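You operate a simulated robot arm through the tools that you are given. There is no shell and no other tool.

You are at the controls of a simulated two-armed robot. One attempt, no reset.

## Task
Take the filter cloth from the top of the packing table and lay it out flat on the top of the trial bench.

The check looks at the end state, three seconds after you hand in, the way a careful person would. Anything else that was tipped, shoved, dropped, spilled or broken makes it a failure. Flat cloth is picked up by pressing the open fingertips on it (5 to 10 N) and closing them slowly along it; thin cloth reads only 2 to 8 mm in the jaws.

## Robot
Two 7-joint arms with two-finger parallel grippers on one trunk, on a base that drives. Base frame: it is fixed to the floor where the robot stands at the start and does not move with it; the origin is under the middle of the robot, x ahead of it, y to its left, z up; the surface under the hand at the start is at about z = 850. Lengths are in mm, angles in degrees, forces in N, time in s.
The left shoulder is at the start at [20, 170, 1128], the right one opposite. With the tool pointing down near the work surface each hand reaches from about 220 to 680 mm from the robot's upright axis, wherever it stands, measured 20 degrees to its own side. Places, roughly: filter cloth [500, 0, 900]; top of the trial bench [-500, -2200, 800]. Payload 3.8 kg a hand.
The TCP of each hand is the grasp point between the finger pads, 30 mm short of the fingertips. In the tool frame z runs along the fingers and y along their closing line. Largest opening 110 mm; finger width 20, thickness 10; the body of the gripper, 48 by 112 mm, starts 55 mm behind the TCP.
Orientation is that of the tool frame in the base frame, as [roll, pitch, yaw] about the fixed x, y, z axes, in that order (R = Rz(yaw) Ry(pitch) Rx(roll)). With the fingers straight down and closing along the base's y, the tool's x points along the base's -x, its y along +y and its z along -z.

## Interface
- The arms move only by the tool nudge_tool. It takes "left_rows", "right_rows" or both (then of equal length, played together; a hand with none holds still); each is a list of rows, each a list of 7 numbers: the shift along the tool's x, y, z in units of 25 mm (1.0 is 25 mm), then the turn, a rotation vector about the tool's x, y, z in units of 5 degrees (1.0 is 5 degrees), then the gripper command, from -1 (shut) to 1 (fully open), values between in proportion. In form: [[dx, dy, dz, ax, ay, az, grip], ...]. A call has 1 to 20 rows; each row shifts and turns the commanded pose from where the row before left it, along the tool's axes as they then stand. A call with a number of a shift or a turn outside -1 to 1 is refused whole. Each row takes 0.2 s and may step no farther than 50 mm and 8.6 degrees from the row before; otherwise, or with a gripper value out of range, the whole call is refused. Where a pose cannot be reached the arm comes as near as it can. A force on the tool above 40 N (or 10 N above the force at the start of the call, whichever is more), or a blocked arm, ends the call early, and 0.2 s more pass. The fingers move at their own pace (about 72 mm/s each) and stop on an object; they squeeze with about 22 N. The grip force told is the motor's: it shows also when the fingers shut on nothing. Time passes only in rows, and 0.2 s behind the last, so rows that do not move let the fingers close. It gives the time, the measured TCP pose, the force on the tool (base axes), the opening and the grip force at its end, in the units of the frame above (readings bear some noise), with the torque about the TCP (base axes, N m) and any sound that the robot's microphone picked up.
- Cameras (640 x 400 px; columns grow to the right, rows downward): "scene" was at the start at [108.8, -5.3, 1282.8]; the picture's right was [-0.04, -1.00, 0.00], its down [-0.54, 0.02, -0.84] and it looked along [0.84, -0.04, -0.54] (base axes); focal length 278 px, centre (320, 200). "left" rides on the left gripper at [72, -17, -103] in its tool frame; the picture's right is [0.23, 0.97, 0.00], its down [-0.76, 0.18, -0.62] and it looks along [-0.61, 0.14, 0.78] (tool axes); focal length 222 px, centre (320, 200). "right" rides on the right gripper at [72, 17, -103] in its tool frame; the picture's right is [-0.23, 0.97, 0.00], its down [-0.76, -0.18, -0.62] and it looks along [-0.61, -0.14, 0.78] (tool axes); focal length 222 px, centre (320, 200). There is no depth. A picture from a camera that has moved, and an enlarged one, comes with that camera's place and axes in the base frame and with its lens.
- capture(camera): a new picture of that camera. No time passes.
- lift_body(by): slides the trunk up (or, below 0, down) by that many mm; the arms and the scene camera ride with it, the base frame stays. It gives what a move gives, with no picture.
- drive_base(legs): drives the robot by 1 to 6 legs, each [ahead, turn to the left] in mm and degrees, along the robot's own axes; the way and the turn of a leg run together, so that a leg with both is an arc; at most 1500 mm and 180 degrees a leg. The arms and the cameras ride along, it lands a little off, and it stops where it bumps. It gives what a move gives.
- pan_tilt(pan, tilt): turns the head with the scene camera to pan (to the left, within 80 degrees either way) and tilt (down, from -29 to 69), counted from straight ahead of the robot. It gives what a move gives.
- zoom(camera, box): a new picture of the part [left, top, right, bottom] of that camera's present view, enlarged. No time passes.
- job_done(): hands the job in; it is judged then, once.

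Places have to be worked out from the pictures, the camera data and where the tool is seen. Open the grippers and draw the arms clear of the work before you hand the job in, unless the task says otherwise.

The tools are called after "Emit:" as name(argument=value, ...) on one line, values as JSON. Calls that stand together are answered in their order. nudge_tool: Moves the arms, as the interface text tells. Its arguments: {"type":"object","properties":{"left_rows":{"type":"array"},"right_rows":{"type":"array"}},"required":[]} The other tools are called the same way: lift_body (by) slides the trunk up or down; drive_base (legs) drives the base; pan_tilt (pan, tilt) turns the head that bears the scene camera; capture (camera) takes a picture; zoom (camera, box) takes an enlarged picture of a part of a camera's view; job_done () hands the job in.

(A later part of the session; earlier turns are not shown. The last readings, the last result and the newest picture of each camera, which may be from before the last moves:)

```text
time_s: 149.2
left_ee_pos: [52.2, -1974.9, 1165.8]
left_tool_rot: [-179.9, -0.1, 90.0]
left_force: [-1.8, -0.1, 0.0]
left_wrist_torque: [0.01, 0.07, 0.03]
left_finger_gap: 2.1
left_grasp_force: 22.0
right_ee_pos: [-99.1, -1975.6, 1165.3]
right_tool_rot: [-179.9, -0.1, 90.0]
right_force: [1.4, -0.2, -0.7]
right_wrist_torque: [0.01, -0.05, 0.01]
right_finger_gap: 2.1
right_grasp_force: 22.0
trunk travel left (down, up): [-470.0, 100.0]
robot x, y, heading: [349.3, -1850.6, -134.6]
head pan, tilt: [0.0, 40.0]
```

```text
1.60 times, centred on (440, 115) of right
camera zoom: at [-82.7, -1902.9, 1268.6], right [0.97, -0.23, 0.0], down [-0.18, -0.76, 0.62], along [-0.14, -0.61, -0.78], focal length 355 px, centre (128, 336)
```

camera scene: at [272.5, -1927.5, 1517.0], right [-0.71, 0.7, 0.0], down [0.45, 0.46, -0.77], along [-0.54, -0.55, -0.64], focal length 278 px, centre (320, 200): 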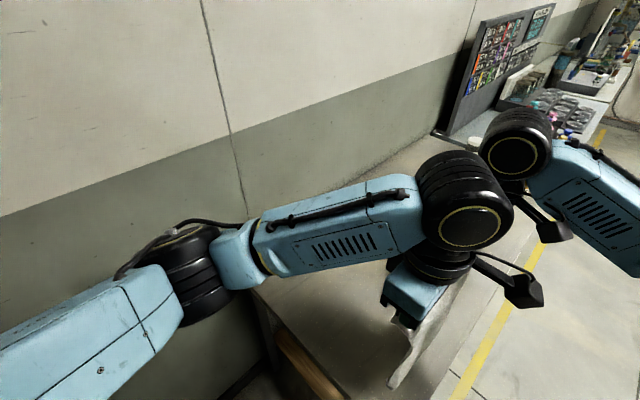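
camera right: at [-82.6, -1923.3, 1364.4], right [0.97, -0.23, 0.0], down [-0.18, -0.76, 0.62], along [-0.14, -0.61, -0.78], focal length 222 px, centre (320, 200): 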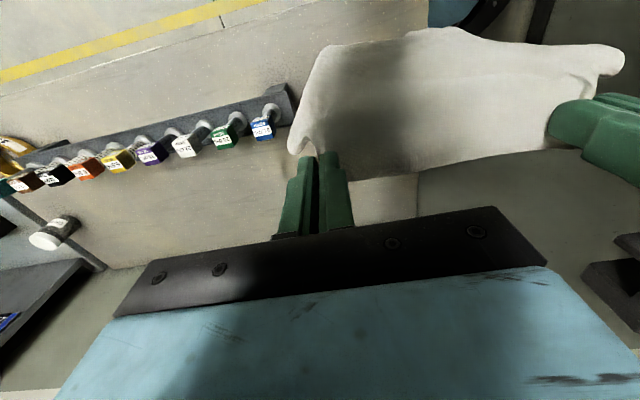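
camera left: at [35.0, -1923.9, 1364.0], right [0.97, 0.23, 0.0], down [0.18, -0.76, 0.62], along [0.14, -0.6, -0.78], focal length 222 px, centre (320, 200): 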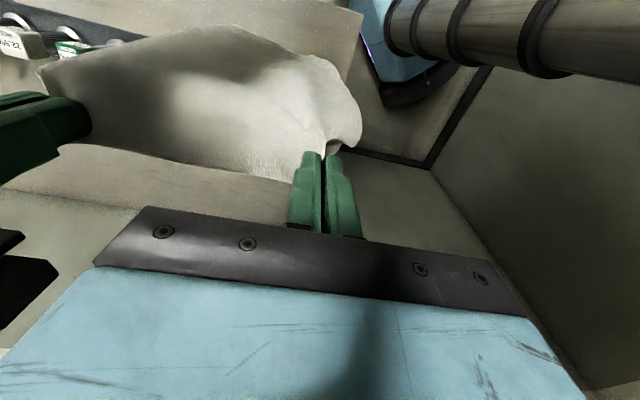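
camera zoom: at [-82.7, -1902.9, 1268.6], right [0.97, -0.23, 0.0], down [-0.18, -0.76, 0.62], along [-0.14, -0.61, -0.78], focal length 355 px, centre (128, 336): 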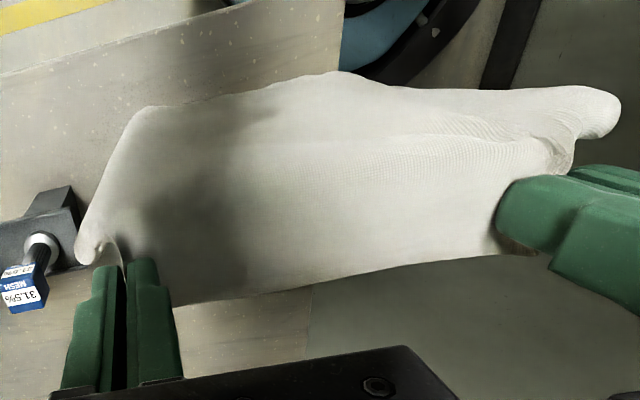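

The free edge's right corner is at (-80,-1950,867), about 17 mm above the bench. The lower end hangs somewhat gathered, and laying it down should spread it. I'll first trade arm height for trunk height (hands up 100, trunk down 120) to keep reach, so the edge just touches.

Emit:
nudge_tool(left_rows=[[0, 0, -0.8, 0, 0, 0, -1], [0, 0, -0.8, 0, 0, 0, -1], [0, 0, -0.8, 0, 0, 0, -1], [0, 0, -0.8, 0, 0, 0, -1], [0, 0, -0.8, 0, 0, 0, -1]], right_rows=[[0, 0, -0.8, 0, 0, 0, -1], [0, 0, -0.8, 0, 0, 0, -1], [0, 0, -0.8, 0, 0, 0, -1], [0, 0, -0.8, 0, 0, 0, -1], [0, 0, -0.8, 0, 0, 0, -1]])

Emit:
lift_body(by=-120)

Emit:
nudge_tool(left_rows=[[-0.293, 0, 0.4, 0, 0, 0, -1], [-0.293, 0, 0.4, 0, 0, 0, -1], [-0.293, 0, 0.4, 0, 0, 0, -1], [-0.45, 0, 0.3, 0, 0, 0, -1], [-0.45, 0, 0.3, 0, 0, 0, -1], [-0.45, 0, 0.3, 0, 0, 0, -1], [-0.45, 0, 0.3, 0, 0, 0, -1]], right_rows=[[-0.293, 0, 0.4, 0, 0, 0, -1], [-0.293, 0, 0.4, 0, 0, 0, -1], [-0.293, 0, 0.4, 0, 0, 0, -1], [-0.45, 0, 0.3, 0, 0, 0, -1], [-0.45, 0, 0.3, 0, 0, 0, -1], [-0.45, 0, 0.3, 0, 0, 0, -1], [-0.45, 0, 0.3, 0, 0, 0, -1]])

Emit:
capture(camera="scene")

Emit:
zoom(camera="left", box=[0, 0, 400, 230])

Emit:
zoom(camera="right", box=[240, 0, 640, 230])

```text
time_s: 150.4
left_ee_pos: [53.2, -1975.6, 1268.4]
left_tool_rot: [179.9, -0.3, 89.9]
left_force: [-4.0, 0.4, -0.3]
left_wrist_torque: [-0.03, 0.07, 0.04]
left_finger_gap: 2.3
left_grasp_force: 22.1
right_ee_pos: [-98.8, -1974.3, 1265.2]
right_tool_rot: [-180.0, -0.1, 89.9]
right_force: [3.7, -0.6, -0.8]
right_wrist_torque: [0.01, -0.12, 0.06]
right_finger_gap: 2.0
right_grasp_force: 22.4
trunk travel left (down, up): [-470.0, 100.0]
robot x, y, heading: [349.1, -1850.2, -134.4]
head pan, tilt: [0.0, 40.0]
```

```text
time_s: 151.9
left_ee_pos: [52.3, -1976.5, 1147.1]
left_tool_rot: [-179.9, -0.1, 89.9]
left_force: [-2.7, -0.1, -0.2]
left_wrist_torque: [0.01, 0.07, 0.04]
left_finger_gap: 2.0
left_grasp_force: 21.6
right_ee_pos: [-98.9, -1974.6, 1144.5]
right_tool_rot: [180.0, 0.0, 90.0]
right_force: [4.1, 0.3, 0.4]
right_wrist_torque: [0.0, -0.05, 0.05]
right_finger_gap: 2.3
right_grasp_force: 22.0
trunk travel left (down, up): [-350.0, 220.0]
robot x, y, heading: [348.1, -1850.2, -134.5]
head pan, tilt: [0.0, 40.0]
```

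```text
time_s: 153.5
left_ee_pos: [53.7, -2042.4, 1087.1]
left_tool_rot: [-179.9, 0.0, 89.8]
left_force: [-2.8, 0.2, 0.0]
left_wrist_torque: [0.01, 0.09, 0.05]
left_finger_gap: 2.1
left_grasp_force: 21.8
right_ee_pos: [-99.1, -2041.6, 1084.1]
right_tool_rot: [179.9, -0.1, 90.0]
right_force: [2.1, 0.7, -0.6]
right_wrist_torque: [0.02, -0.09, -0.02]
right_finger_gap: 2.1
right_grasp_force: 21.6
trunk travel left (down, up): [-350.0, 220.0]
robot x, y, heading: [351.1, -1850.8, -134.7]
head pan, tilt: [0.0, 40.0]
```

```text
taken
camera scene: at [272.3, -1928.1, 1396.9], right [-0.71, 0.7, 0.0], down [0.45, 0.46, -0.77], along [-0.54, -0.55, -0.64], focal length 278 px, centre (320, 200)
```

scene: 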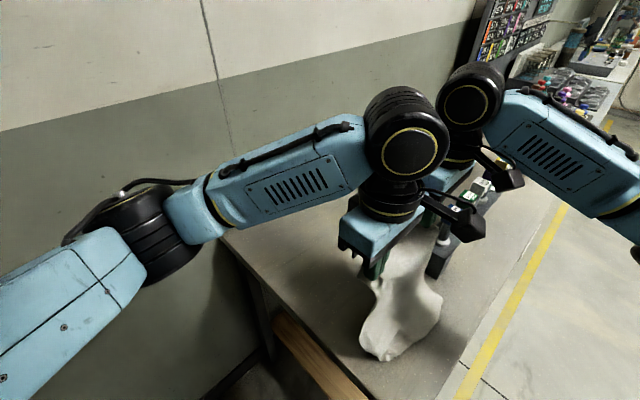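

```text
1.60 times, centred on (200, 115) of left
camera zoom: at [35.4, -1970.3, 1189.9], right [0.97, 0.23, 0.0], down [0.18, -0.76, 0.62], along [0.14, -0.61, -0.78], focal length 355 px, centre (512, 336)
```

zoom: 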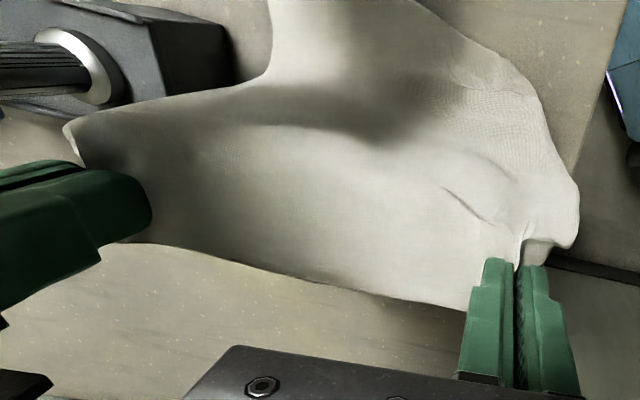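

```text
1.60 times, centred on (440, 115) of right
camera zoom: at [-83.0, -1970.0, 1187.2], right [0.97, -0.23, 0.0], down [-0.18, -0.76, 0.62], along [-0.14, -0.61, -0.78], focal length 355 px, centre (128, 336)
```

zoom: 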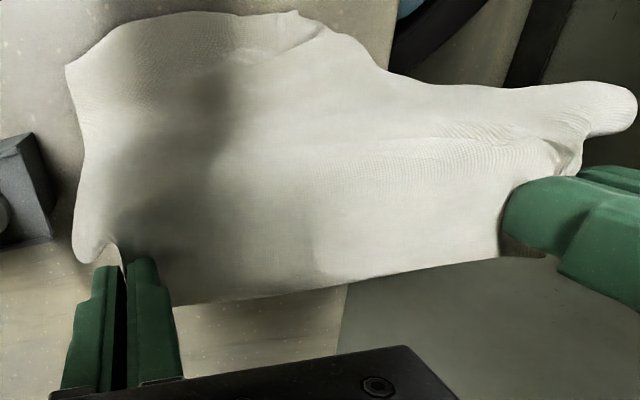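

The free edge is now on the bench, with its -x corner spread out at (-130,-1967), but the +x corner near (45,-1975) looks folded. I'll zoom in from the scene camera.

Emit:
zoom(camera="scene", box=[330, 240, 470, 380])

Emit:
capture(camera="left")

Emit:
capture(camera="right")

```text
2.86 times, centred on (400, 310) of scene
camera zoom: at [272.3, -1928.1, 1396.9], right [-0.71, 0.7, 0.0], down [0.45, 0.46, -0.77], along [-0.54, -0.55, -0.64], focal length 796 px, centre (91, -114)
```

zoom: 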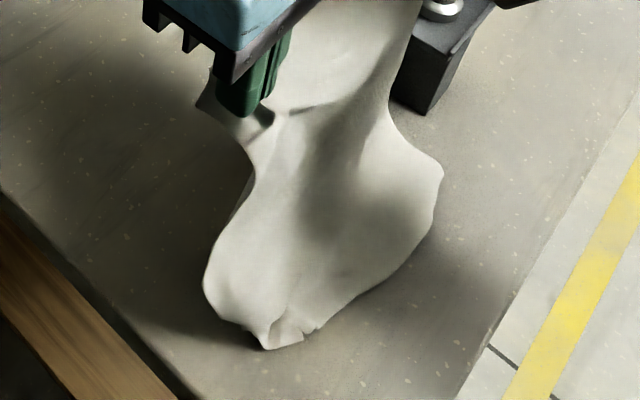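

```text
taken
camera left: at [35.4, -1970.3, 1189.9], right [0.97, 0.23, 0.0], down [0.18, -0.76, 0.62], along [0.14, -0.61, -0.78], focal length 222 px, centre (320, 200)
```

left: 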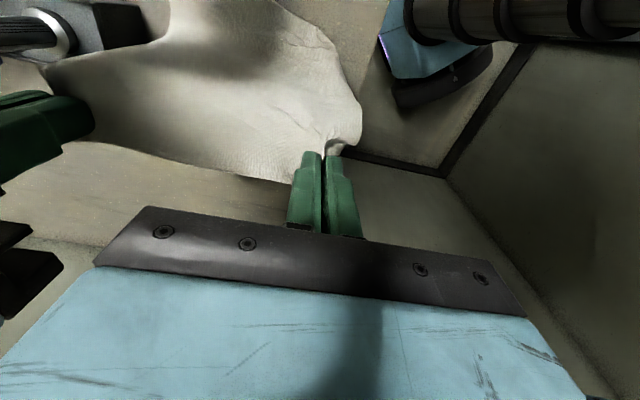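

```text
taken
camera right: at [-83.0, -1970.0, 1187.2], right [0.97, -0.23, 0.0], down [-0.18, -0.76, 0.62], along [-0.14, -0.61, -0.78], focal length 222 px, centre (320, 200)
```

right: 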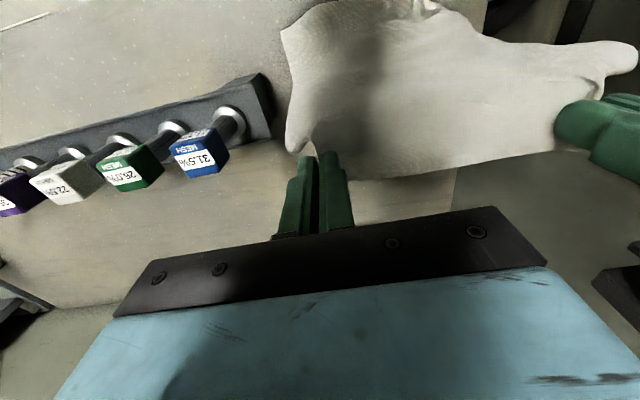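

The free end looks curled under in layers. I'll lift the cloth high again and turn it face-on to the scene camera, with some brisk shakes, to see and release the fold.

Emit:
lift_body(by=210)

Emit:
nudge_tool(left_rows=[[0, 0, -0.5, 0, 0, 0.9, -1], [0, 0, -0.5, 0, 0, 0.9, -1], [0, 0, -0.5, 0, 0, 0.9, -1], [0, 0, -0.5, 0, 0, 0.9, -1], [0, 0, 0, 0, 0, 0.9, -1], [0, 0, 0, 0, 0, 0.9, -1], [0, 0, 0, 0, 0, 0.9, -1], [0, 0, 0, 0, 0, 0.9, -1], [0, 0, 0, 0, 0, 0.9, -1], [0, 0, 0, 0, 0, 0.9, -1], [-0.283, 0.75, 0, 0, 0, 0, -1], [-0.283, 0.75, 0, 0, 0, 0, -1], [-0.283, 0.75, 0, 0, 0, 0, -1], [-0.283, 0.75, 0, 0, 0, 0, -1], [-0.283, 0.75, 0, 0, 0, 0, -1], [-0.283, 0.75, 0, 0, 0, 0, -1], [-0.283, 0.75, 0, 0, 0, 0, -1], [-0.283, 0.75, 0, 0, 0, 0, -1]], right_rows=[[0, 0, -0.5, 0, 0, 0.9, -1], [0, 0, -0.5, 0, 0, 0.9, -1], [0, 0, -0.5, 0, 0, 0.9, -1], [0, 0, -0.5, 0, 0, 0.9, -1], [0, 0, 0, 0, 0, 0.9, -1], [0, 0, 0, 0, 0, 0.9, -1], [0, 0, 0, 0, 0, 0.9, -1], [0, 0, 0, 0, 0, 0.9, -1], [0, 0, 0, 0, 0, 0.9, -1], [0, 0, 0, 0, 0, 0.9, -1], [0.255, 0.545, 0, 0, 0, 0, -1], [0.255, 0.545, 0, 0, 0, 0, -1], [0.255, 0.545, 0, 0, 0, 0, -1], [0.255, 0.545, 0, 0, 0, 0, -1], [0.255, 0.545, 0, 0, 0, 0, -1], [0.255, 0.545, 0, 0, 0, 0, -1], [0.255, 0.545, 0, 0, 0, 0, -1], [0.255, 0.545, 0, 0, 0, 0, -1]])

Emit:
capture(camera="scene")

Emit:
zoom(camera="scene", box=[200, 200, 440, 400])

```text
time_s: 155.8
left_ee_pos: [52.2, -2042.7, 1297.9]
left_tool_rot: [180.0, -0.1, 89.9]
left_force: [-2.9, 0.0, 0.4]
left_wrist_torque: [-0.01, 0.11, 0.05]
left_finger_gap: 2.0
left_grasp_force: 22.5
right_ee_pos: [-98.3, -2042.0, 1294.0]
right_tool_rot: [-179.9, 0.1, 90.0]
right_force: [2.8, 0.3, -1.1]
right_wrist_torque: [0.01, -0.09, 0.03]
right_finger_gap: 2.2
right_grasp_force: 22.3
trunk travel left (down, up): [-560.0, 10.0]
robot x, y, heading: [348.8, -1853.1, -134.4]
head pan, tilt: [0.0, 40.0]
```

```text
time_s: 159.6
left_ee_pos: [121.0, -2190.0, 1346.8]
left_tool_rot: [-179.8, 0.0, 45.0]
left_force: [-0.7, 0.1, 0.9]
left_wrist_torque: [0.01, 0.02, 0.0]
left_finger_gap: 2.0
left_grasp_force: 22.1
right_ee_pos: [14.1, -2084.3, 1344.9]
right_tool_rot: [180.0, 0.1, 45.0]
right_force: [-0.2, 0.0, -1.0]
right_wrist_torque: [0.0, -0.03, 0.02]
right_finger_gap: 2.1
right_grasp_force: 21.8
trunk travel left (down, up): [-560.0, 10.0]
robot x, y, heading: [348.5, -1850.8, -134.7]
head pan, tilt: [0.0, 40.0]
```

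```text
taken
camera scene: at [273.4, -1928.6, 1606.9], right [-0.71, 0.7, 0.0], down [0.45, 0.46, -0.77], along [-0.54, -0.55, -0.64], focal length 278 px, centre (320, 200)
```

scene: 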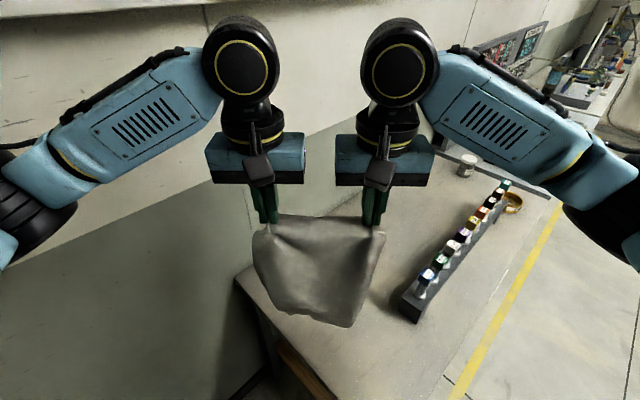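

```text
2.00 times, centred on (320, 300) of scene
camera zoom: at [273.4, -1928.6, 1606.9], right [-0.71, 0.7, 0.0], down [0.45, 0.46, -0.77], along [-0.54, -0.55, -0.64], focal length 557 px, centre (320, 0)
```

zoom: 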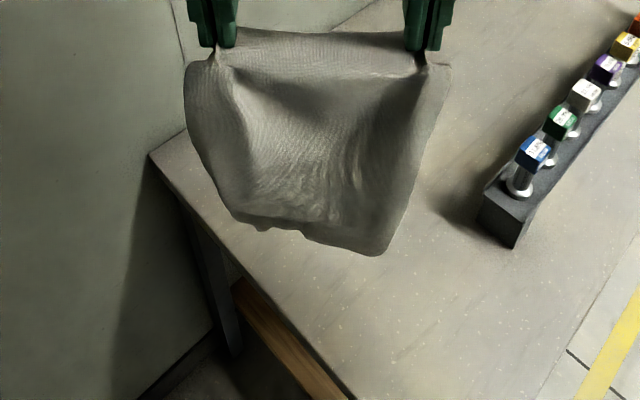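

Face-on, the cloth hangs as a slightly pouched sheet with its lower corners curling in. I'll give it several brisk shakes up-down and fore-aft, spreading the hands a few mm, and look again.

Emit:
nudge_tool(left_rows=[[0, 0.06, 0, 0, 0, 0, -1], [1, 0, 1, 0, 0, 0, -1], [-1, 0, -1, 0, 0, 0, -1], [1, 0, 1, 0, 0, 0, -1], [-1, 0, -1, 0, 0, 0, -1], [1, 0, 1, 0, 0, 0, -1], [-1, 0, -1, 0, 0, 0, -1], [0, 0, 1, 0, 0, 0, -1], [0, 0, 1, 0, 0, 0, -1], [0, 0, -1, 0, 0, 0, -1], [0, 0, -1, 0, 0, 0, -1], [0, 0, 1, 0, 0, 0, -1], [0, 0, 1, 0, 0, 0, -1], [0, 0, -1, 0, 0, 0, -1], [0, 0, -1, 0, 0, 0, -1], [0, 0, 0, 0, 0, 0, -1], [0, 0, 0, 0, 0, 0, -1], [0, 0, 0, 0, 0, 0, -1]], right_rows=[[0, -0.06, 0, 0, 0, 0, -1], [1, 0, 1, 0, 0, 0, -1], [-1, 0, -1, 0, 0, 0, -1], [1, 0, 1, 0, 0, 0, -1], [-1, 0, -1, 0, 0, 0, -1], [1, 0, 1, 0, 0, 0, -1], [-1, 0, -1, 0, 0, 0, -1], [0, 0, 1, 0, 0, 0, -1], [0, 0, 1, 0, 0, 0, -1], [0, 0, -1, 0, 0, 0, -1], [0, 0, -1, 0, 0, 0, -1], [0, 0, 1, 0, 0, 0, -1], [0, 0, 1, 0, 0, 0, -1], [0, 0, -1, 0, 0, 0, -1], [0, 0, -1, 0, 0, 0, -1], [0, 0, 0, 0, 0, 0, -1], [0, 0, 0, 0, 0, 0, -1], [0, 0, 0, 0, 0, 0, -1]])

Emit:
zoom(camera="scene", box=[220, 190, 420, 350])

Emit:
capture(camera="left")

Emit:
capture(camera="right")

```text
time_s: 163.3
left_ee_pos: [119.0, -2189.9, 1347.3]
left_tool_rot: [-179.9, -0.1, 45.1]
left_force: [-1.6, 1.5, 0.5]
left_wrist_torque: [0.07, 0.07, 0.02]
left_finger_gap: 2.1
left_grasp_force: 22.3
right_ee_pos: [12.9, -2082.6, 1345.2]
right_tool_rot: [180.0, 0.1, 45.0]
right_force: [1.8, -2.3, 0.2]
right_wrist_torque: [-0.07, -0.12, 0.03]
right_finger_gap: 2.4
right_grasp_force: 21.8
trunk travel left (down, up): [-560.0, 10.0]
robot x, y, heading: [350.9, -1854.7, -134.7]
head pan, tilt: [0.0, 40.0]
```

```text
2.50 times, centred on (320, 270) of scene
camera zoom: at [272.4, -1927.6, 1606.9], right [-0.71, 0.7, 0.0], down [0.45, 0.46, -0.77], along [-0.54, -0.55, -0.64], focal length 696 px, centre (320, 25)
```

zoom: 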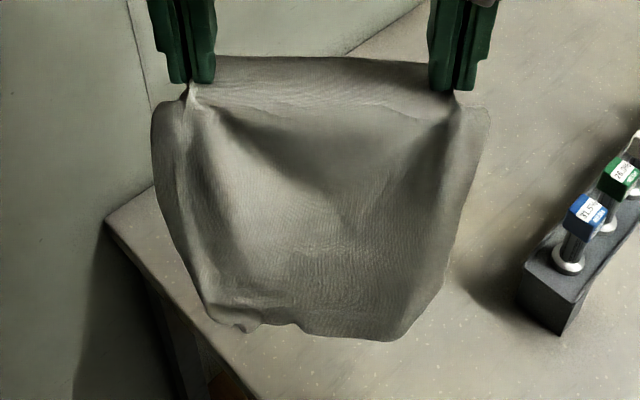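

```text
taken
camera left: at [158.5, -2126.5, 1450.0], right [0.85, -0.53, 0.0], down [-0.41, -0.67, 0.62], along [-0.33, -0.53, -0.78], focal length 222 px, centre (320, 200)
```

left: 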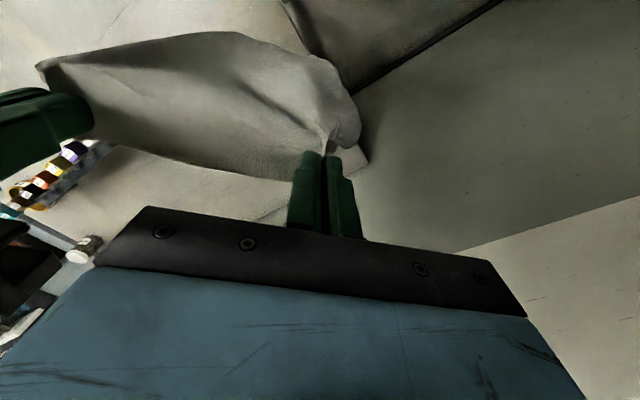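

```text
taken
camera right: at [75.7, -2042.0, 1447.5], right [0.53, -0.85, 0.0], down [-0.66, -0.41, 0.62], along [-0.53, -0.33, -0.78], focal length 222 px, centre (320, 200)
```

right: 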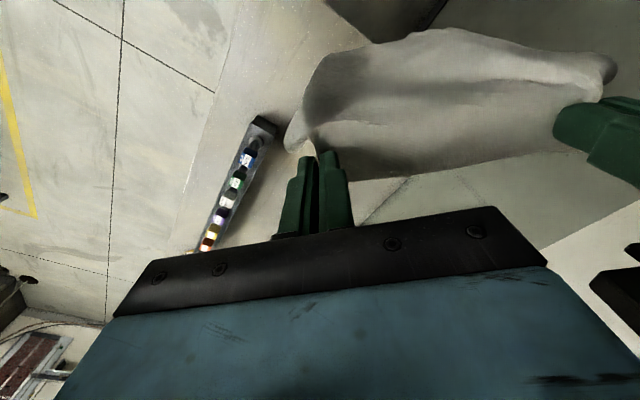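

Triangulation gives the lower right corner at full hang (z≈1047), but the lower left still shows a notch. I'll zoom in tightly on the bottom edge.

Emit:
zoom(camera="scene", box=[265, 270, 375, 335])

Emit:
zoom(camera="left", box=[180, 0, 400, 170])

Emit:
zoom(camera="right", box=[270, 0, 640, 190])

```text
5.82 times, centred on (320, 302) of scene
camera zoom: at [272.4, -1927.6, 1606.9], right [-0.71, 0.7, 0.0], down [0.45, 0.46, -0.77], along [-0.54, -0.55, -0.64], focal length 1620 px, centre (320, -396)
```

zoom: 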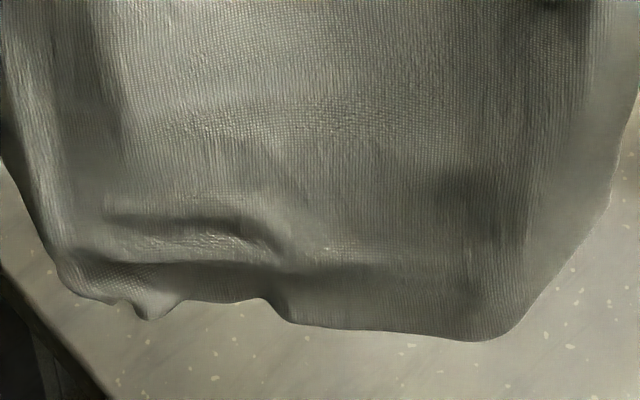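

```text
2.35 times, centred on (290, 85) of left
camera zoom: at [158.5, -2126.5, 1450.0], right [0.85, -0.53, 0.0], down [-0.41, -0.67, 0.62], along [-0.33, -0.53, -0.78], focal length 523 px, centre (391, 471)
```

zoom: 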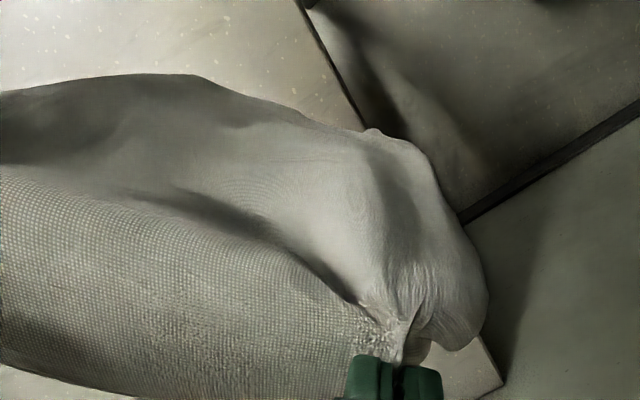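

```text
1.73 times, centred on (455, 95) of right
camera zoom: at [75.7, -2042.0, 1447.5], right [0.53, -0.85, 0.0], down [-0.66, -0.41, 0.62], along [-0.53, -0.33, -0.78], focal length 384 px, centre (86, 382)
```

zoom: 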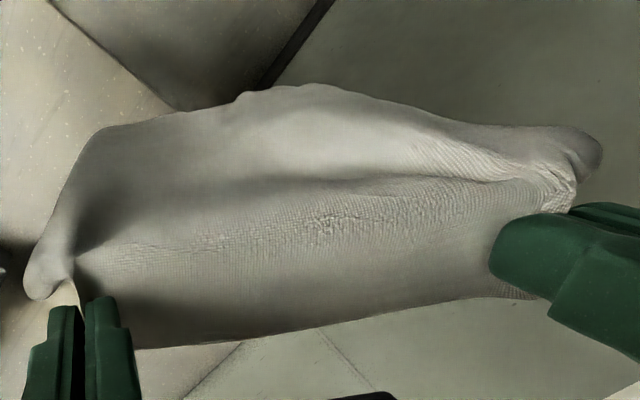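

The hang is nearly full length on both sides (about 268 mm), so only a small curl remains; a trailing drag over the bench should unroll it. I'll carry the cloth to y≈-1930 near the front edge, square it along x, and lower until it touches.

Emit:
nudge_tool(left_rows=[[0.455, -0.771, 0, 0, 0, 0, -1], [0.455, -0.771, 0, 0, 0, 0, -1], [0.455, -0.771, 0, 0, 0, 0, -1], [0.455, -0.771, 0, 0, 0, 0, -1], [0.455, -0.771, 0, 0, 0, 0, -1], [0.455, -0.771, 0, 0, 0, 0, -1], [0.455, -0.771, 0, 0, 0, 0, -1], [0.455, -0.771, 0, 0, 0, 0, -1], [0.455, -0.771, 0, 0, 0, 0, -1], [0.455, -0.771, 0, 0, 0, 0, -1], [0.455, -0.771, 0, 0, 0, 0, -1], [0.455, -0.771, 0, 0, 0, 0, -1]], right_rows=[[0.094, -0.627, 0, 0, 0, 0, -1], [0.094, -0.627, 0, 0, 0, 0, -1], [0.094, -0.627, 0, 0, 0, 0, -1], [0.094, -0.627, 0, 0, 0, 0, -1], [0.094, -0.627, 0, 0, 0, 0, -1], [0.094, -0.627, 0, 0, 0, 0, -1], [0.094, -0.627, 0, 0, 0, 0, -1], [0.094, -0.627, 0, 0, 0, 0, -1], [0.094, -0.627, 0, 0, 0, 0, -1], [0.094, -0.627, 0, 0, 0, 0, -1], [0.094, -0.627, 0, 0, 0, 0, -1], [0.094, -0.627, 0, 0, 0, 0, -1]])

Emit:
nudge_tool(left_rows=[[0, 0, 0, 0, 0, -0.9, -1], [0, 0, 0, 0, 0, -0.9, -1], [0, 0, 0, 0, 0, -0.9, -1], [0, 0, 0, 0, 0, -0.9, -1], [0, 0, 0, 0, 0, -0.9, -1], [0, 0, 0, 0, 0, -0.9, -1], [0, 0, 0, 0, 0, -0.9, -1], [0, 0, 0, 0, 0, -0.9, -1], [0, 0, 0, 0, 0, -0.9, -1], [0, 0, 0, 0, 0, -0.9, -1]], right_rows=[[0, 0, 0, 0, 0, -0.9, -1], [0, 0, 0, 0, 0, -0.9, -1], [0, 0, 0, 0, 0, -0.9, -1], [0, 0, 0, 0, 0, -0.9, -1], [0, 0, 0, 0, 0, -0.9, -1], [0, 0, 0, 0, 0, -0.9, -1], [0, 0, 0, 0, 0, -0.9, -1], [0, 0, 0, 0, 0, -0.9, -1], [0, 0, 0, 0, 0, -0.9, -1], [0, 0, 0, 0, 0, -0.9, -1]])

Emit:
capture(camera="scene")

Emit:
capture(camera="right")

Emit:
capture(camera="left")

```text
time_s: 165.9
left_ee_pos: [51.4, -1929.2, 1347.8]
left_tool_rot: [-179.9, 0.0, 45.1]
left_force: [-13.2, -1.1, 0.3]
left_wrist_torque: [-0.01, 0.43, 0.14]
left_finger_gap: 2.3
left_grasp_force: 22.6
right_ee_pos: [-100.3, -1926.8, 1344.1]
right_tool_rot: [179.9, -0.1, 45.2]
right_force: [14.4, 1.9, 0.2]
right_wrist_torque: [0.04, -0.4, 0.1]
right_finger_gap: 2.4
right_grasp_force: 21.7
trunk travel left (down, up): [-560.0, 10.0]
robot x, y, heading: [344.9, -1850.2, -134.3]
head pan, tilt: [0.0, 40.0]
```

```text
time_s: 168.2
left_ee_pos: [52.5, -1930.2, 1347.2]
left_tool_rot: [179.9, -0.1, 90.2]
left_force: [-5.7, -1.1, -0.7]
left_wrist_torque: [0.0, 0.17, 0.01]
left_finger_gap: 2.1
left_grasp_force: 21.9
right_ee_pos: [-99.2, -1928.3, 1342.9]
right_tool_rot: [179.9, 0.0, 90.1]
right_force: [5.7, 1.0, -0.5]
right_wrist_torque: [0.0, -0.2, -0.02]
right_finger_gap: 2.1
right_grasp_force: 22.3
trunk travel left (down, up): [-560.0, 10.0]
robot x, y, heading: [348.5, -1849.9, -134.6]
head pan, tilt: [0.0, 40.0]
```

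```text
taken
camera scene: at [272.4, -1927.6, 1606.9], right [-0.71, 0.7, 0.0], down [0.45, 0.46, -0.77], along [-0.54, -0.55, -0.64], focal length 278 px, centre (320, 200)
```

scene: 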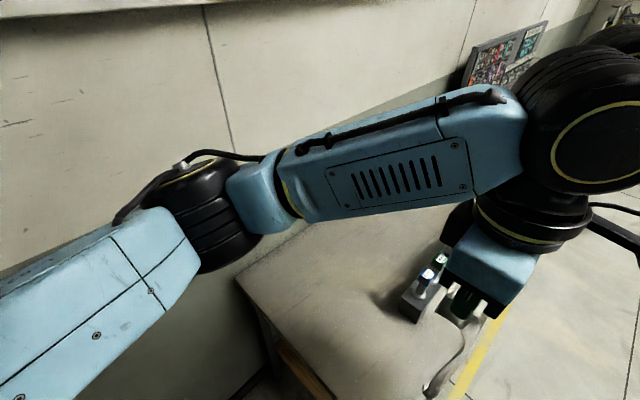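

```text
taken
camera right: at [-83.8, -1856.0, 1447.3], right [0.97, -0.22, 0.0], down [-0.18, -0.76, 0.62], along [-0.14, -0.61, -0.78], focal length 222 px, centre (320, 200)
```

right: 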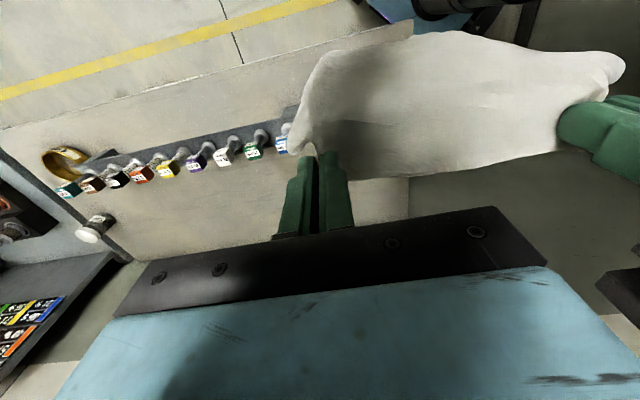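

```text
taken
camera left: at [36.3, -1857.3, 1450.2], right [0.97, 0.23, 0.0], down [0.18, -0.76, 0.62], along [0.14, -0.6, -0.78], focal length 222 px, centre (320, 200)
```

left: 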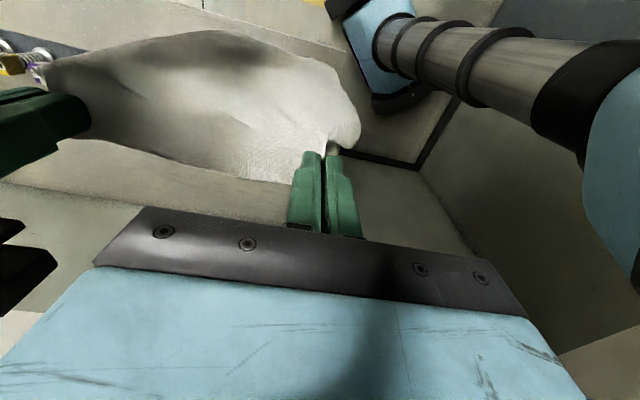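

The lower corner is at about y -1892, right at the bench's front edge (y≈-1900). I'll lower the trunk 205 mm so the end meets the front edge, then draw the hands towards -y and down in a trailing lay.

Emit:
lift_body(by=-205)

Emit:
nudge_tool(left_rows=[[-0.31, 0, 0.3, 0, 0, 0, -1], [-0.31, 0, 0.3, 0, 0, 0, -1], [-0.31, 0, 0.3, 0, 0, 0, -1], [-0.31, 0, 0.3, 0, 0, 0, -1], [-0.4, 0, 0.32, 0, 0, 0, -1], [-0.4, 0, 0.32, 0, 0, 0, -1], [-0.4, 0, 0.32, 0, 0, 0, -1], [-0.4, 0, 0.32, 0, 0, 0, -1], [-0.4, 0, 0.32, 0, 0, 0, -1]], right_rows=[[-0.31, 0.03, 0.3, 0, 0, 0, -1], [-0.31, 0.03, 0.3, 0, 0, 0, -1], [-0.31, 0, 0.3, 0, 0, 0, -1], [-0.31, 0, 0.3, 0, 0, 0, -1], [-0.4, 0, 0.32, 0, 0, 0, -1], [-0.4, 0, 0.32, 0, 0, 0, -1], [-0.4, 0, 0.32, 0, 0, 0, -1], [-0.4, 0, 0.32, 0, 0, 0, -1], [-0.4, 0, 0.32, 0, 0, 0, -1]])

Emit:
zoom(camera="scene", box=[320, 220, 520, 400])

Emit:
capture(camera="right")

Emit:
capture(camera="left")

```text
time_s: 170.4
left_ee_pos: [53.1, -1929.4, 1142.9]
left_tool_rot: [-180.0, -0.1, 90.1]
left_force: [-5.5, 0.4, -0.2]
left_wrist_torque: [0.0, 0.17, 0.0]
left_finger_gap: 1.9
left_grasp_force: 22.0
right_ee_pos: [-100.6, -1928.8, 1139.3]
right_tool_rot: [-180.0, -0.1, 90.0]
right_force: [5.8, 0.0, -0.5]
right_wrist_torque: [0.04, -0.2, -0.03]
right_finger_gap: 2.2
right_grasp_force: 22.2
trunk travel left (down, up): [-355.0, 215.0]
robot x, y, heading: [348.4, -1851.3, -134.6]
head pan, tilt: [0.0, 40.0]
```

```text
time_s: 172.4
left_ee_pos: [54.4, -2011.4, 1071.5]
left_tool_rot: [-179.9, -0.1, 90.0]
left_force: [-3.1, 0.5, 0.2]
left_wrist_torque: [0.03, 0.1, 0.01]
left_finger_gap: 2.3
left_grasp_force: 22.2
right_ee_pos: [-96.2, -2010.1, 1069.5]
right_tool_rot: [180.0, 0.0, 90.1]
right_force: [3.5, 0.1, -0.8]
right_wrist_torque: [0.02, -0.06, -0.03]
right_finger_gap: 2.1
right_grasp_force: 22.3
trunk travel left (down, up): [-355.0, 215.0]
robot x, y, heading: [348.8, -1850.6, -134.8]
head pan, tilt: [0.0, 40.0]
```

```text
2.22 times, centred on (420, 310) of scene
camera zoom: at [272.4, -1928.1, 1401.9], right [-0.71, 0.7, 0.0], down [0.45, 0.46, -0.77], along [-0.54, -0.55, -0.64], focal length 619 px, centre (98, -44)
```

zoom: 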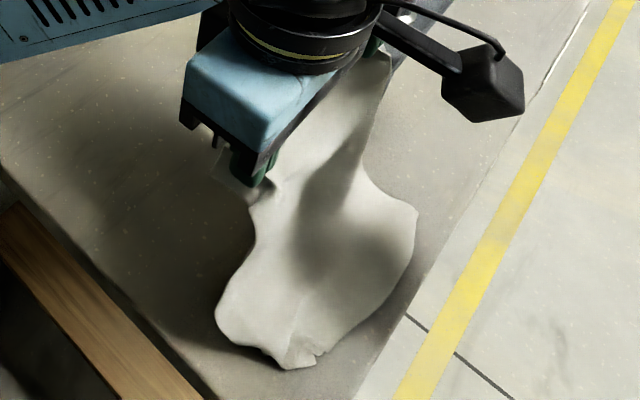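

```text
taken
camera right: at [-81.7, -1938.8, 1172.8], right [0.97, -0.23, 0.0], down [-0.18, -0.76, 0.62], along [-0.14, -0.61, -0.78], focal length 222 px, centre (320, 200)
```

right: 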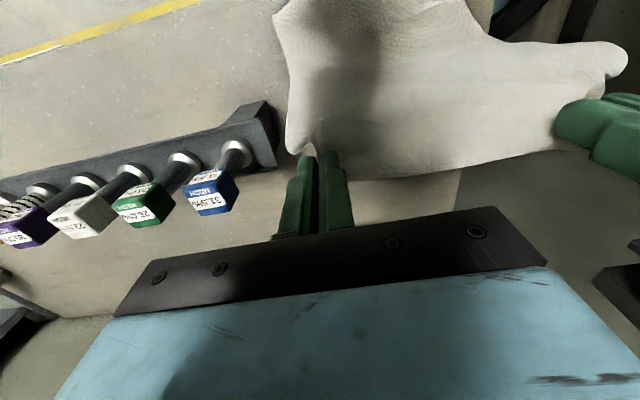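

```text
taken
camera left: at [37.0, -1938.6, 1175.1], right [0.97, 0.23, 0.0], down [0.18, -0.76, 0.62], along [0.14, -0.61, -0.78], focal length 222 px, centre (320, 200)
```

left: 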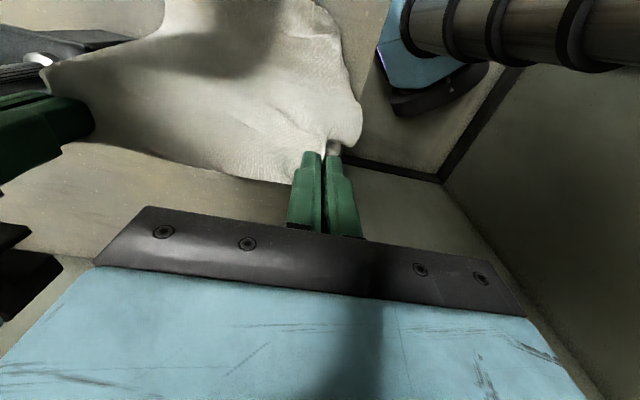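

The free end lies on the bench from about (-137,-1924) to (56,-1942), with a small fold at the +x corner. I'll continue the trailing draw to y≈-2215.

Emit:
nudge_tool(left_rows=[[-0.4, 0, 0.36, 0, 0, 0, -1], [-0.4, 0, 0.36, 0, 0, 0, -1], [-0.4, 0, 0.36, 0, 0, 0, -1], [-0.4, 0, 0.36, 0, 0, 0, -1], [-0.4, 0, 0.36, 0, 0, 0, -1], [-0.4, 0, 0.36, 0, 0, 0, -1], [-0.4, 0, 0.36, 0, 0, 0, -1], [-0.4, 0, 0.36, 0, 0, 0, -1], [-0.4, 0, 0.36, 0, 0, 0, -1], [-0.4, 0, 0.36, 0, 0, 0, -1], [-0.45, 0, 0.34, 0, 0, 0, -1], [-0.45, 0, 0.34, 0, 0, 0, -1], [-0.45, 0, 0.34, 0, 0, 0, -1], [-0.45, 0, 0.34, 0, 0, 0, -1], [-0.4, 0, 0.34, 0, 0, 0, -1], [-0.4, 0, 0.34, 0, 0, 0, -1], [-0.4, 0, 0.34, 0, 0, 0, -1]], right_rows=[[-0.4, 0, 0.36, 0, 0, 0, -1], [-0.4, 0, 0.36, 0, 0, 0, -1], [-0.4, 0, 0.36, 0, 0, 0, -1], [-0.4, 0, 0.36, 0, 0, 0, -1], [-0.4, 0, 0.36, 0, 0, 0, -1], [-0.4, 0, 0.36, 0, 0, 0, -1], [-0.4, 0, 0.36, 0, 0, 0, -1], [-0.4, 0, 0.36, 0, 0, 0, -1], [-0.4, 0, 0.36, 0, 0, 0, -1], [-0.4, 0, 0.36, 0, 0, 0, -1], [-0.45, 0, 0.34, 0, 0, 0, -1], [-0.45, 0, 0.34, 0, 0, 0, -1], [-0.45, 0, 0.34, 0, 0, 0, -1], [-0.45, 0, 0.34, 0, 0, 0, -1], [-0.4, 0, 0.34, 0, 0, 0, -1], [-0.4, 0, 0.34, 0, 0, 0, -1], [-0.4, 0, 0.34, 0, 0, 0, -1]])

Emit:
capture(camera="scene")

Emit:
capture(camera="right")

Emit:
capture(camera="left")

```text
time_s: 176.0
left_ee_pos: [53.5, -2184.2, 923.1]
left_tool_rot: [-179.9, -0.1, 89.9]
left_force: [-2.9, -0.5, 0.3]
left_wrist_torque: [0.03, 0.07, 0.0]
left_finger_gap: 1.8
left_grasp_force: 21.7
right_ee_pos: [-98.8, -2186.6, 919.7]
right_tool_rot: [180.0, 0.0, 90.2]
right_force: [3.0, 0.0, 0.2]
right_wrist_torque: [0.01, -0.1, -0.02]
right_finger_gap: 2.0
right_grasp_force: 21.8
trunk travel left (down, up): [-355.0, 215.0]
robot x, y, heading: [348.4, -1852.4, -134.5]
head pan, tilt: [0.0, 40.0]
```

```text
taken
camera scene: at [272.5, -1928.0, 1401.9], right [-0.71, 0.7, 0.0], down [0.45, 0.46, -0.77], along [-0.54, -0.55, -0.64], focal length 278 px, centre (320, 200)
```

scene: 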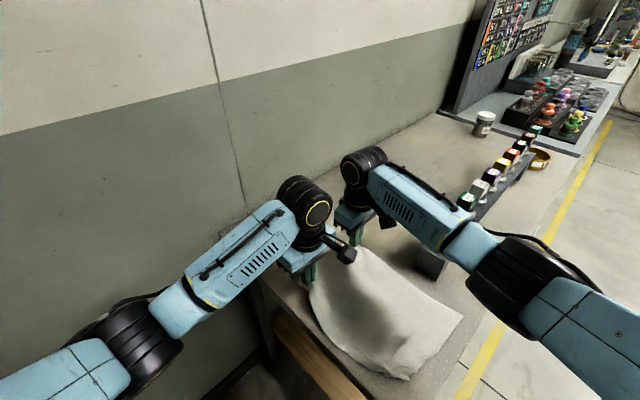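

```text
taken
camera right: at [-82.3, -2112.4, 1023.0], right [0.97, -0.23, 0.0], down [-0.18, -0.76, 0.62], along [-0.14, -0.61, -0.78], focal length 222 px, centre (320, 200)
```

right: 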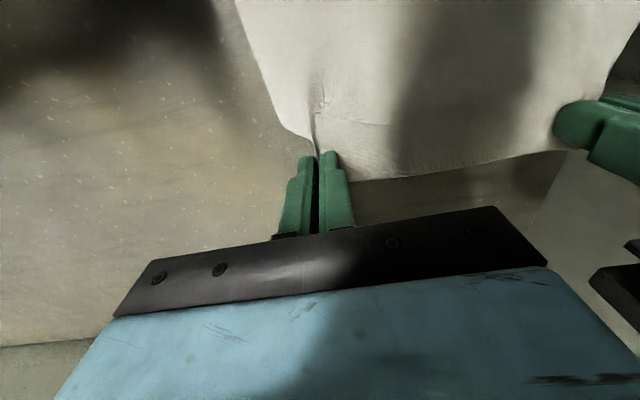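

```text
taken
camera left: at [36.3, -2113.1, 1024.8], right [0.97, 0.23, 0.0], down [0.18, -0.76, 0.62], along [0.14, -0.61, -0.78], focal length 222 px, centre (320, 200)
```

left: 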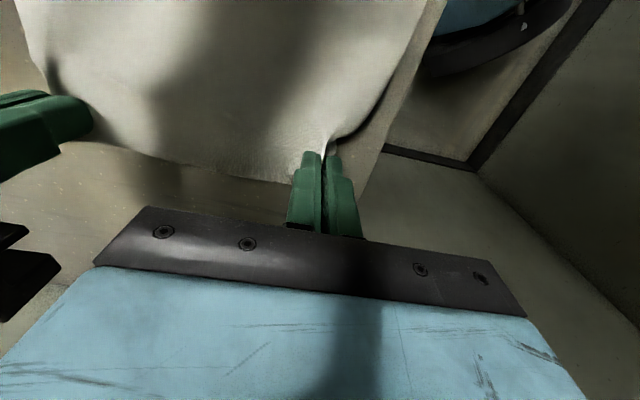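

Most of the cloth is now spread on the bench. I'll zoom on the free end and its +x corner.

Emit:
zoom(camera="scene", box=[280, 230, 480, 400])

Emit:
zoom(camera="scene", box=[370, 310, 480, 395])

```text
2.35 times, centred on (380, 315) of scene
camera zoom: at [272.5, -1928.0, 1401.9], right [-0.71, 0.7, 0.0], down [0.45, 0.46, -0.77], along [-0.54, -0.55, -0.64], focal length 655 px, centre (179, -71)
```

zoom: 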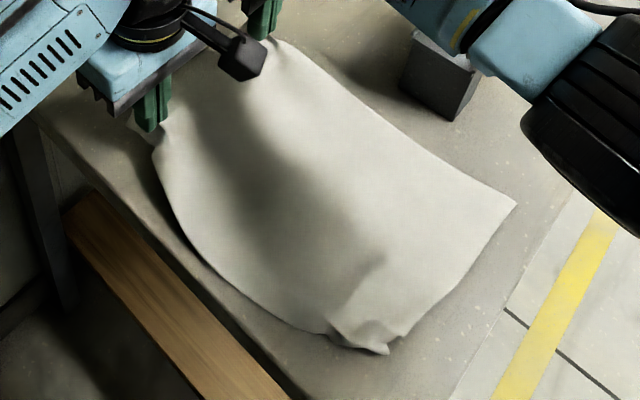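

```text
4.71 times, centred on (425, 352) of scene
camera zoom: at [272.5, -1928.0, 1401.9], right [-0.71, 0.7, 0.0], down [0.45, 0.46, -0.77], along [-0.54, -0.55, -0.64], focal length 1310 px, centre (-174, -518)
```

zoom: 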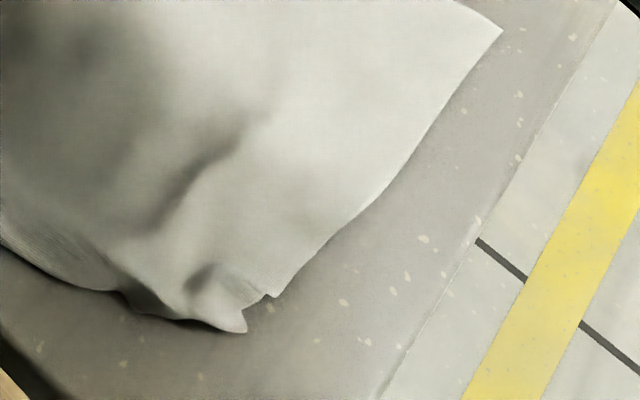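

Only the +x front corner remains folded under, about 45–55 mm. Dragging towards -y tends to unroll such a flap, so I'll draw the cloth about 55 mm further while sinking a little, and look.

Emit:
nudge_tool(left_rows=[[-0.3, 0, 0.12, 0, 0, 0, -1], [-0.3, 0, 0.12, 0, 0, 0, -1], [-0.3, 0, 0.12, 0, 0, 0, -1], [-0.3, 0, 0.12, 0, 0, 0, -1], [-0.3, 0, 0.08, 0, 0, 0, -1], [-0.3, 0, 0, 0, 0, 0, -1], [-0.3, 0, 0, 0, 0, 0, -1], [-0.2, 0, 0, 0, 0, 0, -1]], right_rows=[[-0.3, 0, 0.1, 0, 0, 0, -1], [-0.3, 0, 0.1, 0, 0, 0, -1], [-0.3, 0, 0.1, 0, 0, 0, -1], [-0.3, 0, 0.1, 0, 0, 0, -1], [-0.3, 0, 0.08, 0, 0, 0, -1], [-0.3, 0, 0, 0, 0, 0, -1], [-0.3, 0, 0, 0, 0, 0, -1], [-0.2, 0, 0, 0, 0, 0, -1]])

Emit:
zoom(camera="scene", box=[280, 230, 480, 400])

Emit:
zoom(camera="scene", box=[350, 300, 460, 385])

Emit:
capture(camera="left")

```text
time_s: 177.8
left_ee_pos: [52.9, -2242.4, 908.3]
left_tool_rot: [180.0, -0.1, 89.9]
left_force: [-1.8, 0.2, -0.2]
left_wrist_torque: [0.01, 0.05, -0.03]
left_finger_gap: 2.1
left_grasp_force: 22.1
right_ee_pos: [-97.4, -2239.0, 908.0]
right_tool_rot: [-180.0, 0.0, 90.1]
right_force: [1.7, 0.3, 0.3]
right_wrist_torque: [0.0, -0.06, -0.04]
right_finger_gap: 1.8
right_grasp_force: 22.2
right hand out of reach, approached as far as the arm can: row 8
trunk travel left (down, up): [-355.0, 215.0]
robot x, y, heading: [348.0, -1851.2, -134.5]
head pan, tilt: [0.0, 40.0]
```

```text
2.35 times, centred on (380, 315) of scene
camera zoom: at [272.3, -1927.5, 1401.9], right [-0.71, 0.7, 0.0], down [0.45, 0.46, -0.77], along [-0.54, -0.55, -0.64], focal length 655 px, centre (179, -71)
```

zoom: 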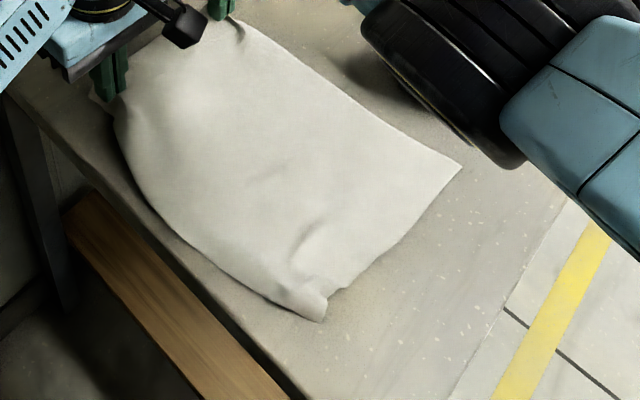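

```text
4.71 times, centred on (405, 342) of scene
camera zoom: at [272.3, -1927.5, 1401.9], right [-0.71, 0.7, 0.0], down [0.45, 0.46, -0.77], along [-0.54, -0.55, -0.64], focal length 1310 px, centre (-80, -471)
```

zoom: 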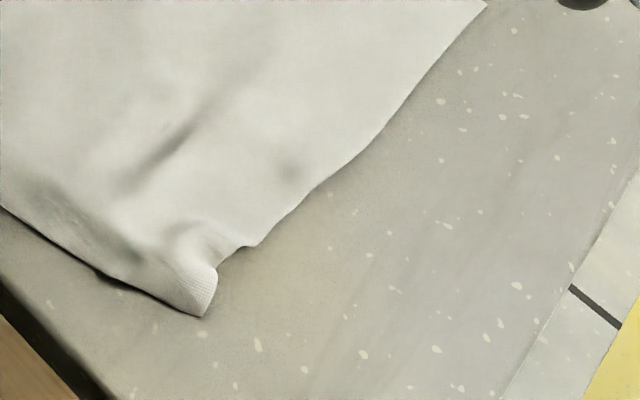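

```text
taken
camera left: at [36.3, -2170.2, 1011.4], right [0.97, 0.23, 0.0], down [0.18, -0.76, 0.62], along [0.14, -0.61, -0.78], focal length 222 px, centre (320, 200)
```

left: 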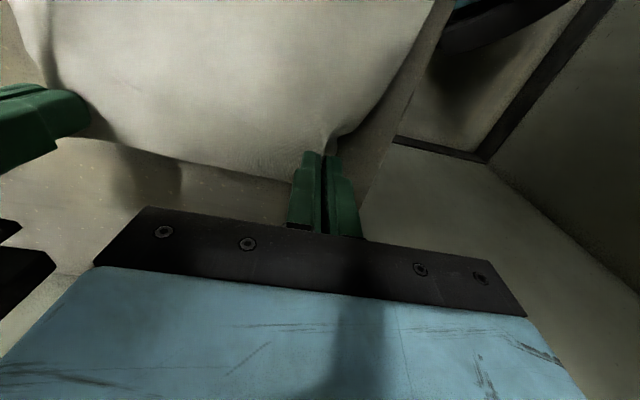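

Dragging did unroll it: the corner is now at (61,-1986) with just a small pleat left. I'm at reach limit, so I'll lower the held edge straight down (no drag, slight relax) and release it.

Emit:
nudge_tool(left_rows=[[0.04, 0, 0.15, 0, 0, 0, -1], [0.04, 0, 0.15, 0, 0, 0, -1], [0.04, 0, 0.15, 0, 0, 0, -1], [0.04, 0, 0.15, 0, 0, 0, -1], [0.04, 0, 0.15, 0, 0, 0, -1], [0.04, 0, 0.15, 0, 0, 0, -1], [0, 0, 0.06, 0, 0, 0, -1], [0, 0, 0, 0, 0, 0, -1]], right_rows=[[0.04, 0, 0.15, 0, 0, 0, -1], [0.04, 0, 0.15, 0, 0, 0, -1], [0.04, 0, 0.15, 0, 0, 0, -1], [0.04, 0, 0.15, 0, 0, 0, -1], [0.04, 0, 0.15, 0, 0, 0, -1], [0.04, 0, 0.15, 0, 0, 0, -1], [0, 0, 0.06, 0, 0, 0, -1], [0, 0, 0, 0, 0, 0, -1]])

Emit:
capture(camera="left")

Emit:
capture(camera="right")

```text
time_s: 179.6
left_ee_pos: [53.0, -2236.7, 884.8]
left_tool_rot: [-180.0, -0.2, 90.0]
left_force: [-1.5, -0.5, -0.4]
left_wrist_torque: [0.0, 0.05, -0.01]
left_finger_gap: 2.0
left_grasp_force: 22.1
right_ee_pos: [-96.7, -2232.0, 884.2]
right_tool_rot: [180.0, 0.0, 90.1]
right_force: [0.5, 0.4, 0.2]
right_wrist_torque: [0.0, -0.06, 0.0]
right_finger_gap: 2.2
right_grasp_force: 21.6
trunk travel left (down, up): [-355.0, 215.0]
robot x, y, heading: [345.6, -1853.1, -134.5]
head pan, tilt: [0.0, 40.0]
```

```text
taken
camera left: at [36.6, -2164.5, 986.9], right [0.97, 0.23, 0.0], down [0.18, -0.76, 0.62], along [0.14, -0.6, -0.78], focal length 222 px, centre (320, 200)
```

left: 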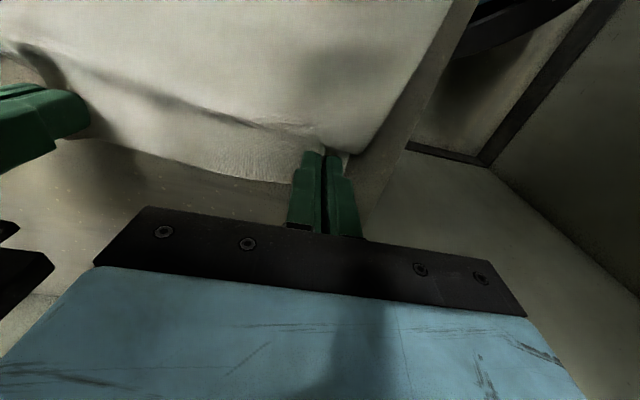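

```text
taken
camera right: at [-80.4, -2159.7, 987.3], right [0.97, -0.23, 0.0], down [-0.18, -0.76, 0.62], along [-0.14, -0.61, -0.78], focal length 222 px, centre (320, 200)
```

right: 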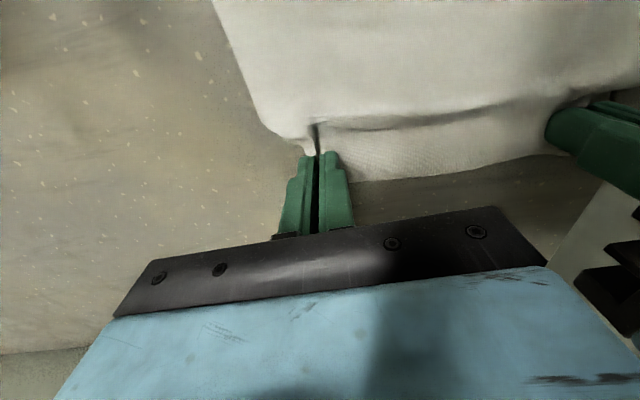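

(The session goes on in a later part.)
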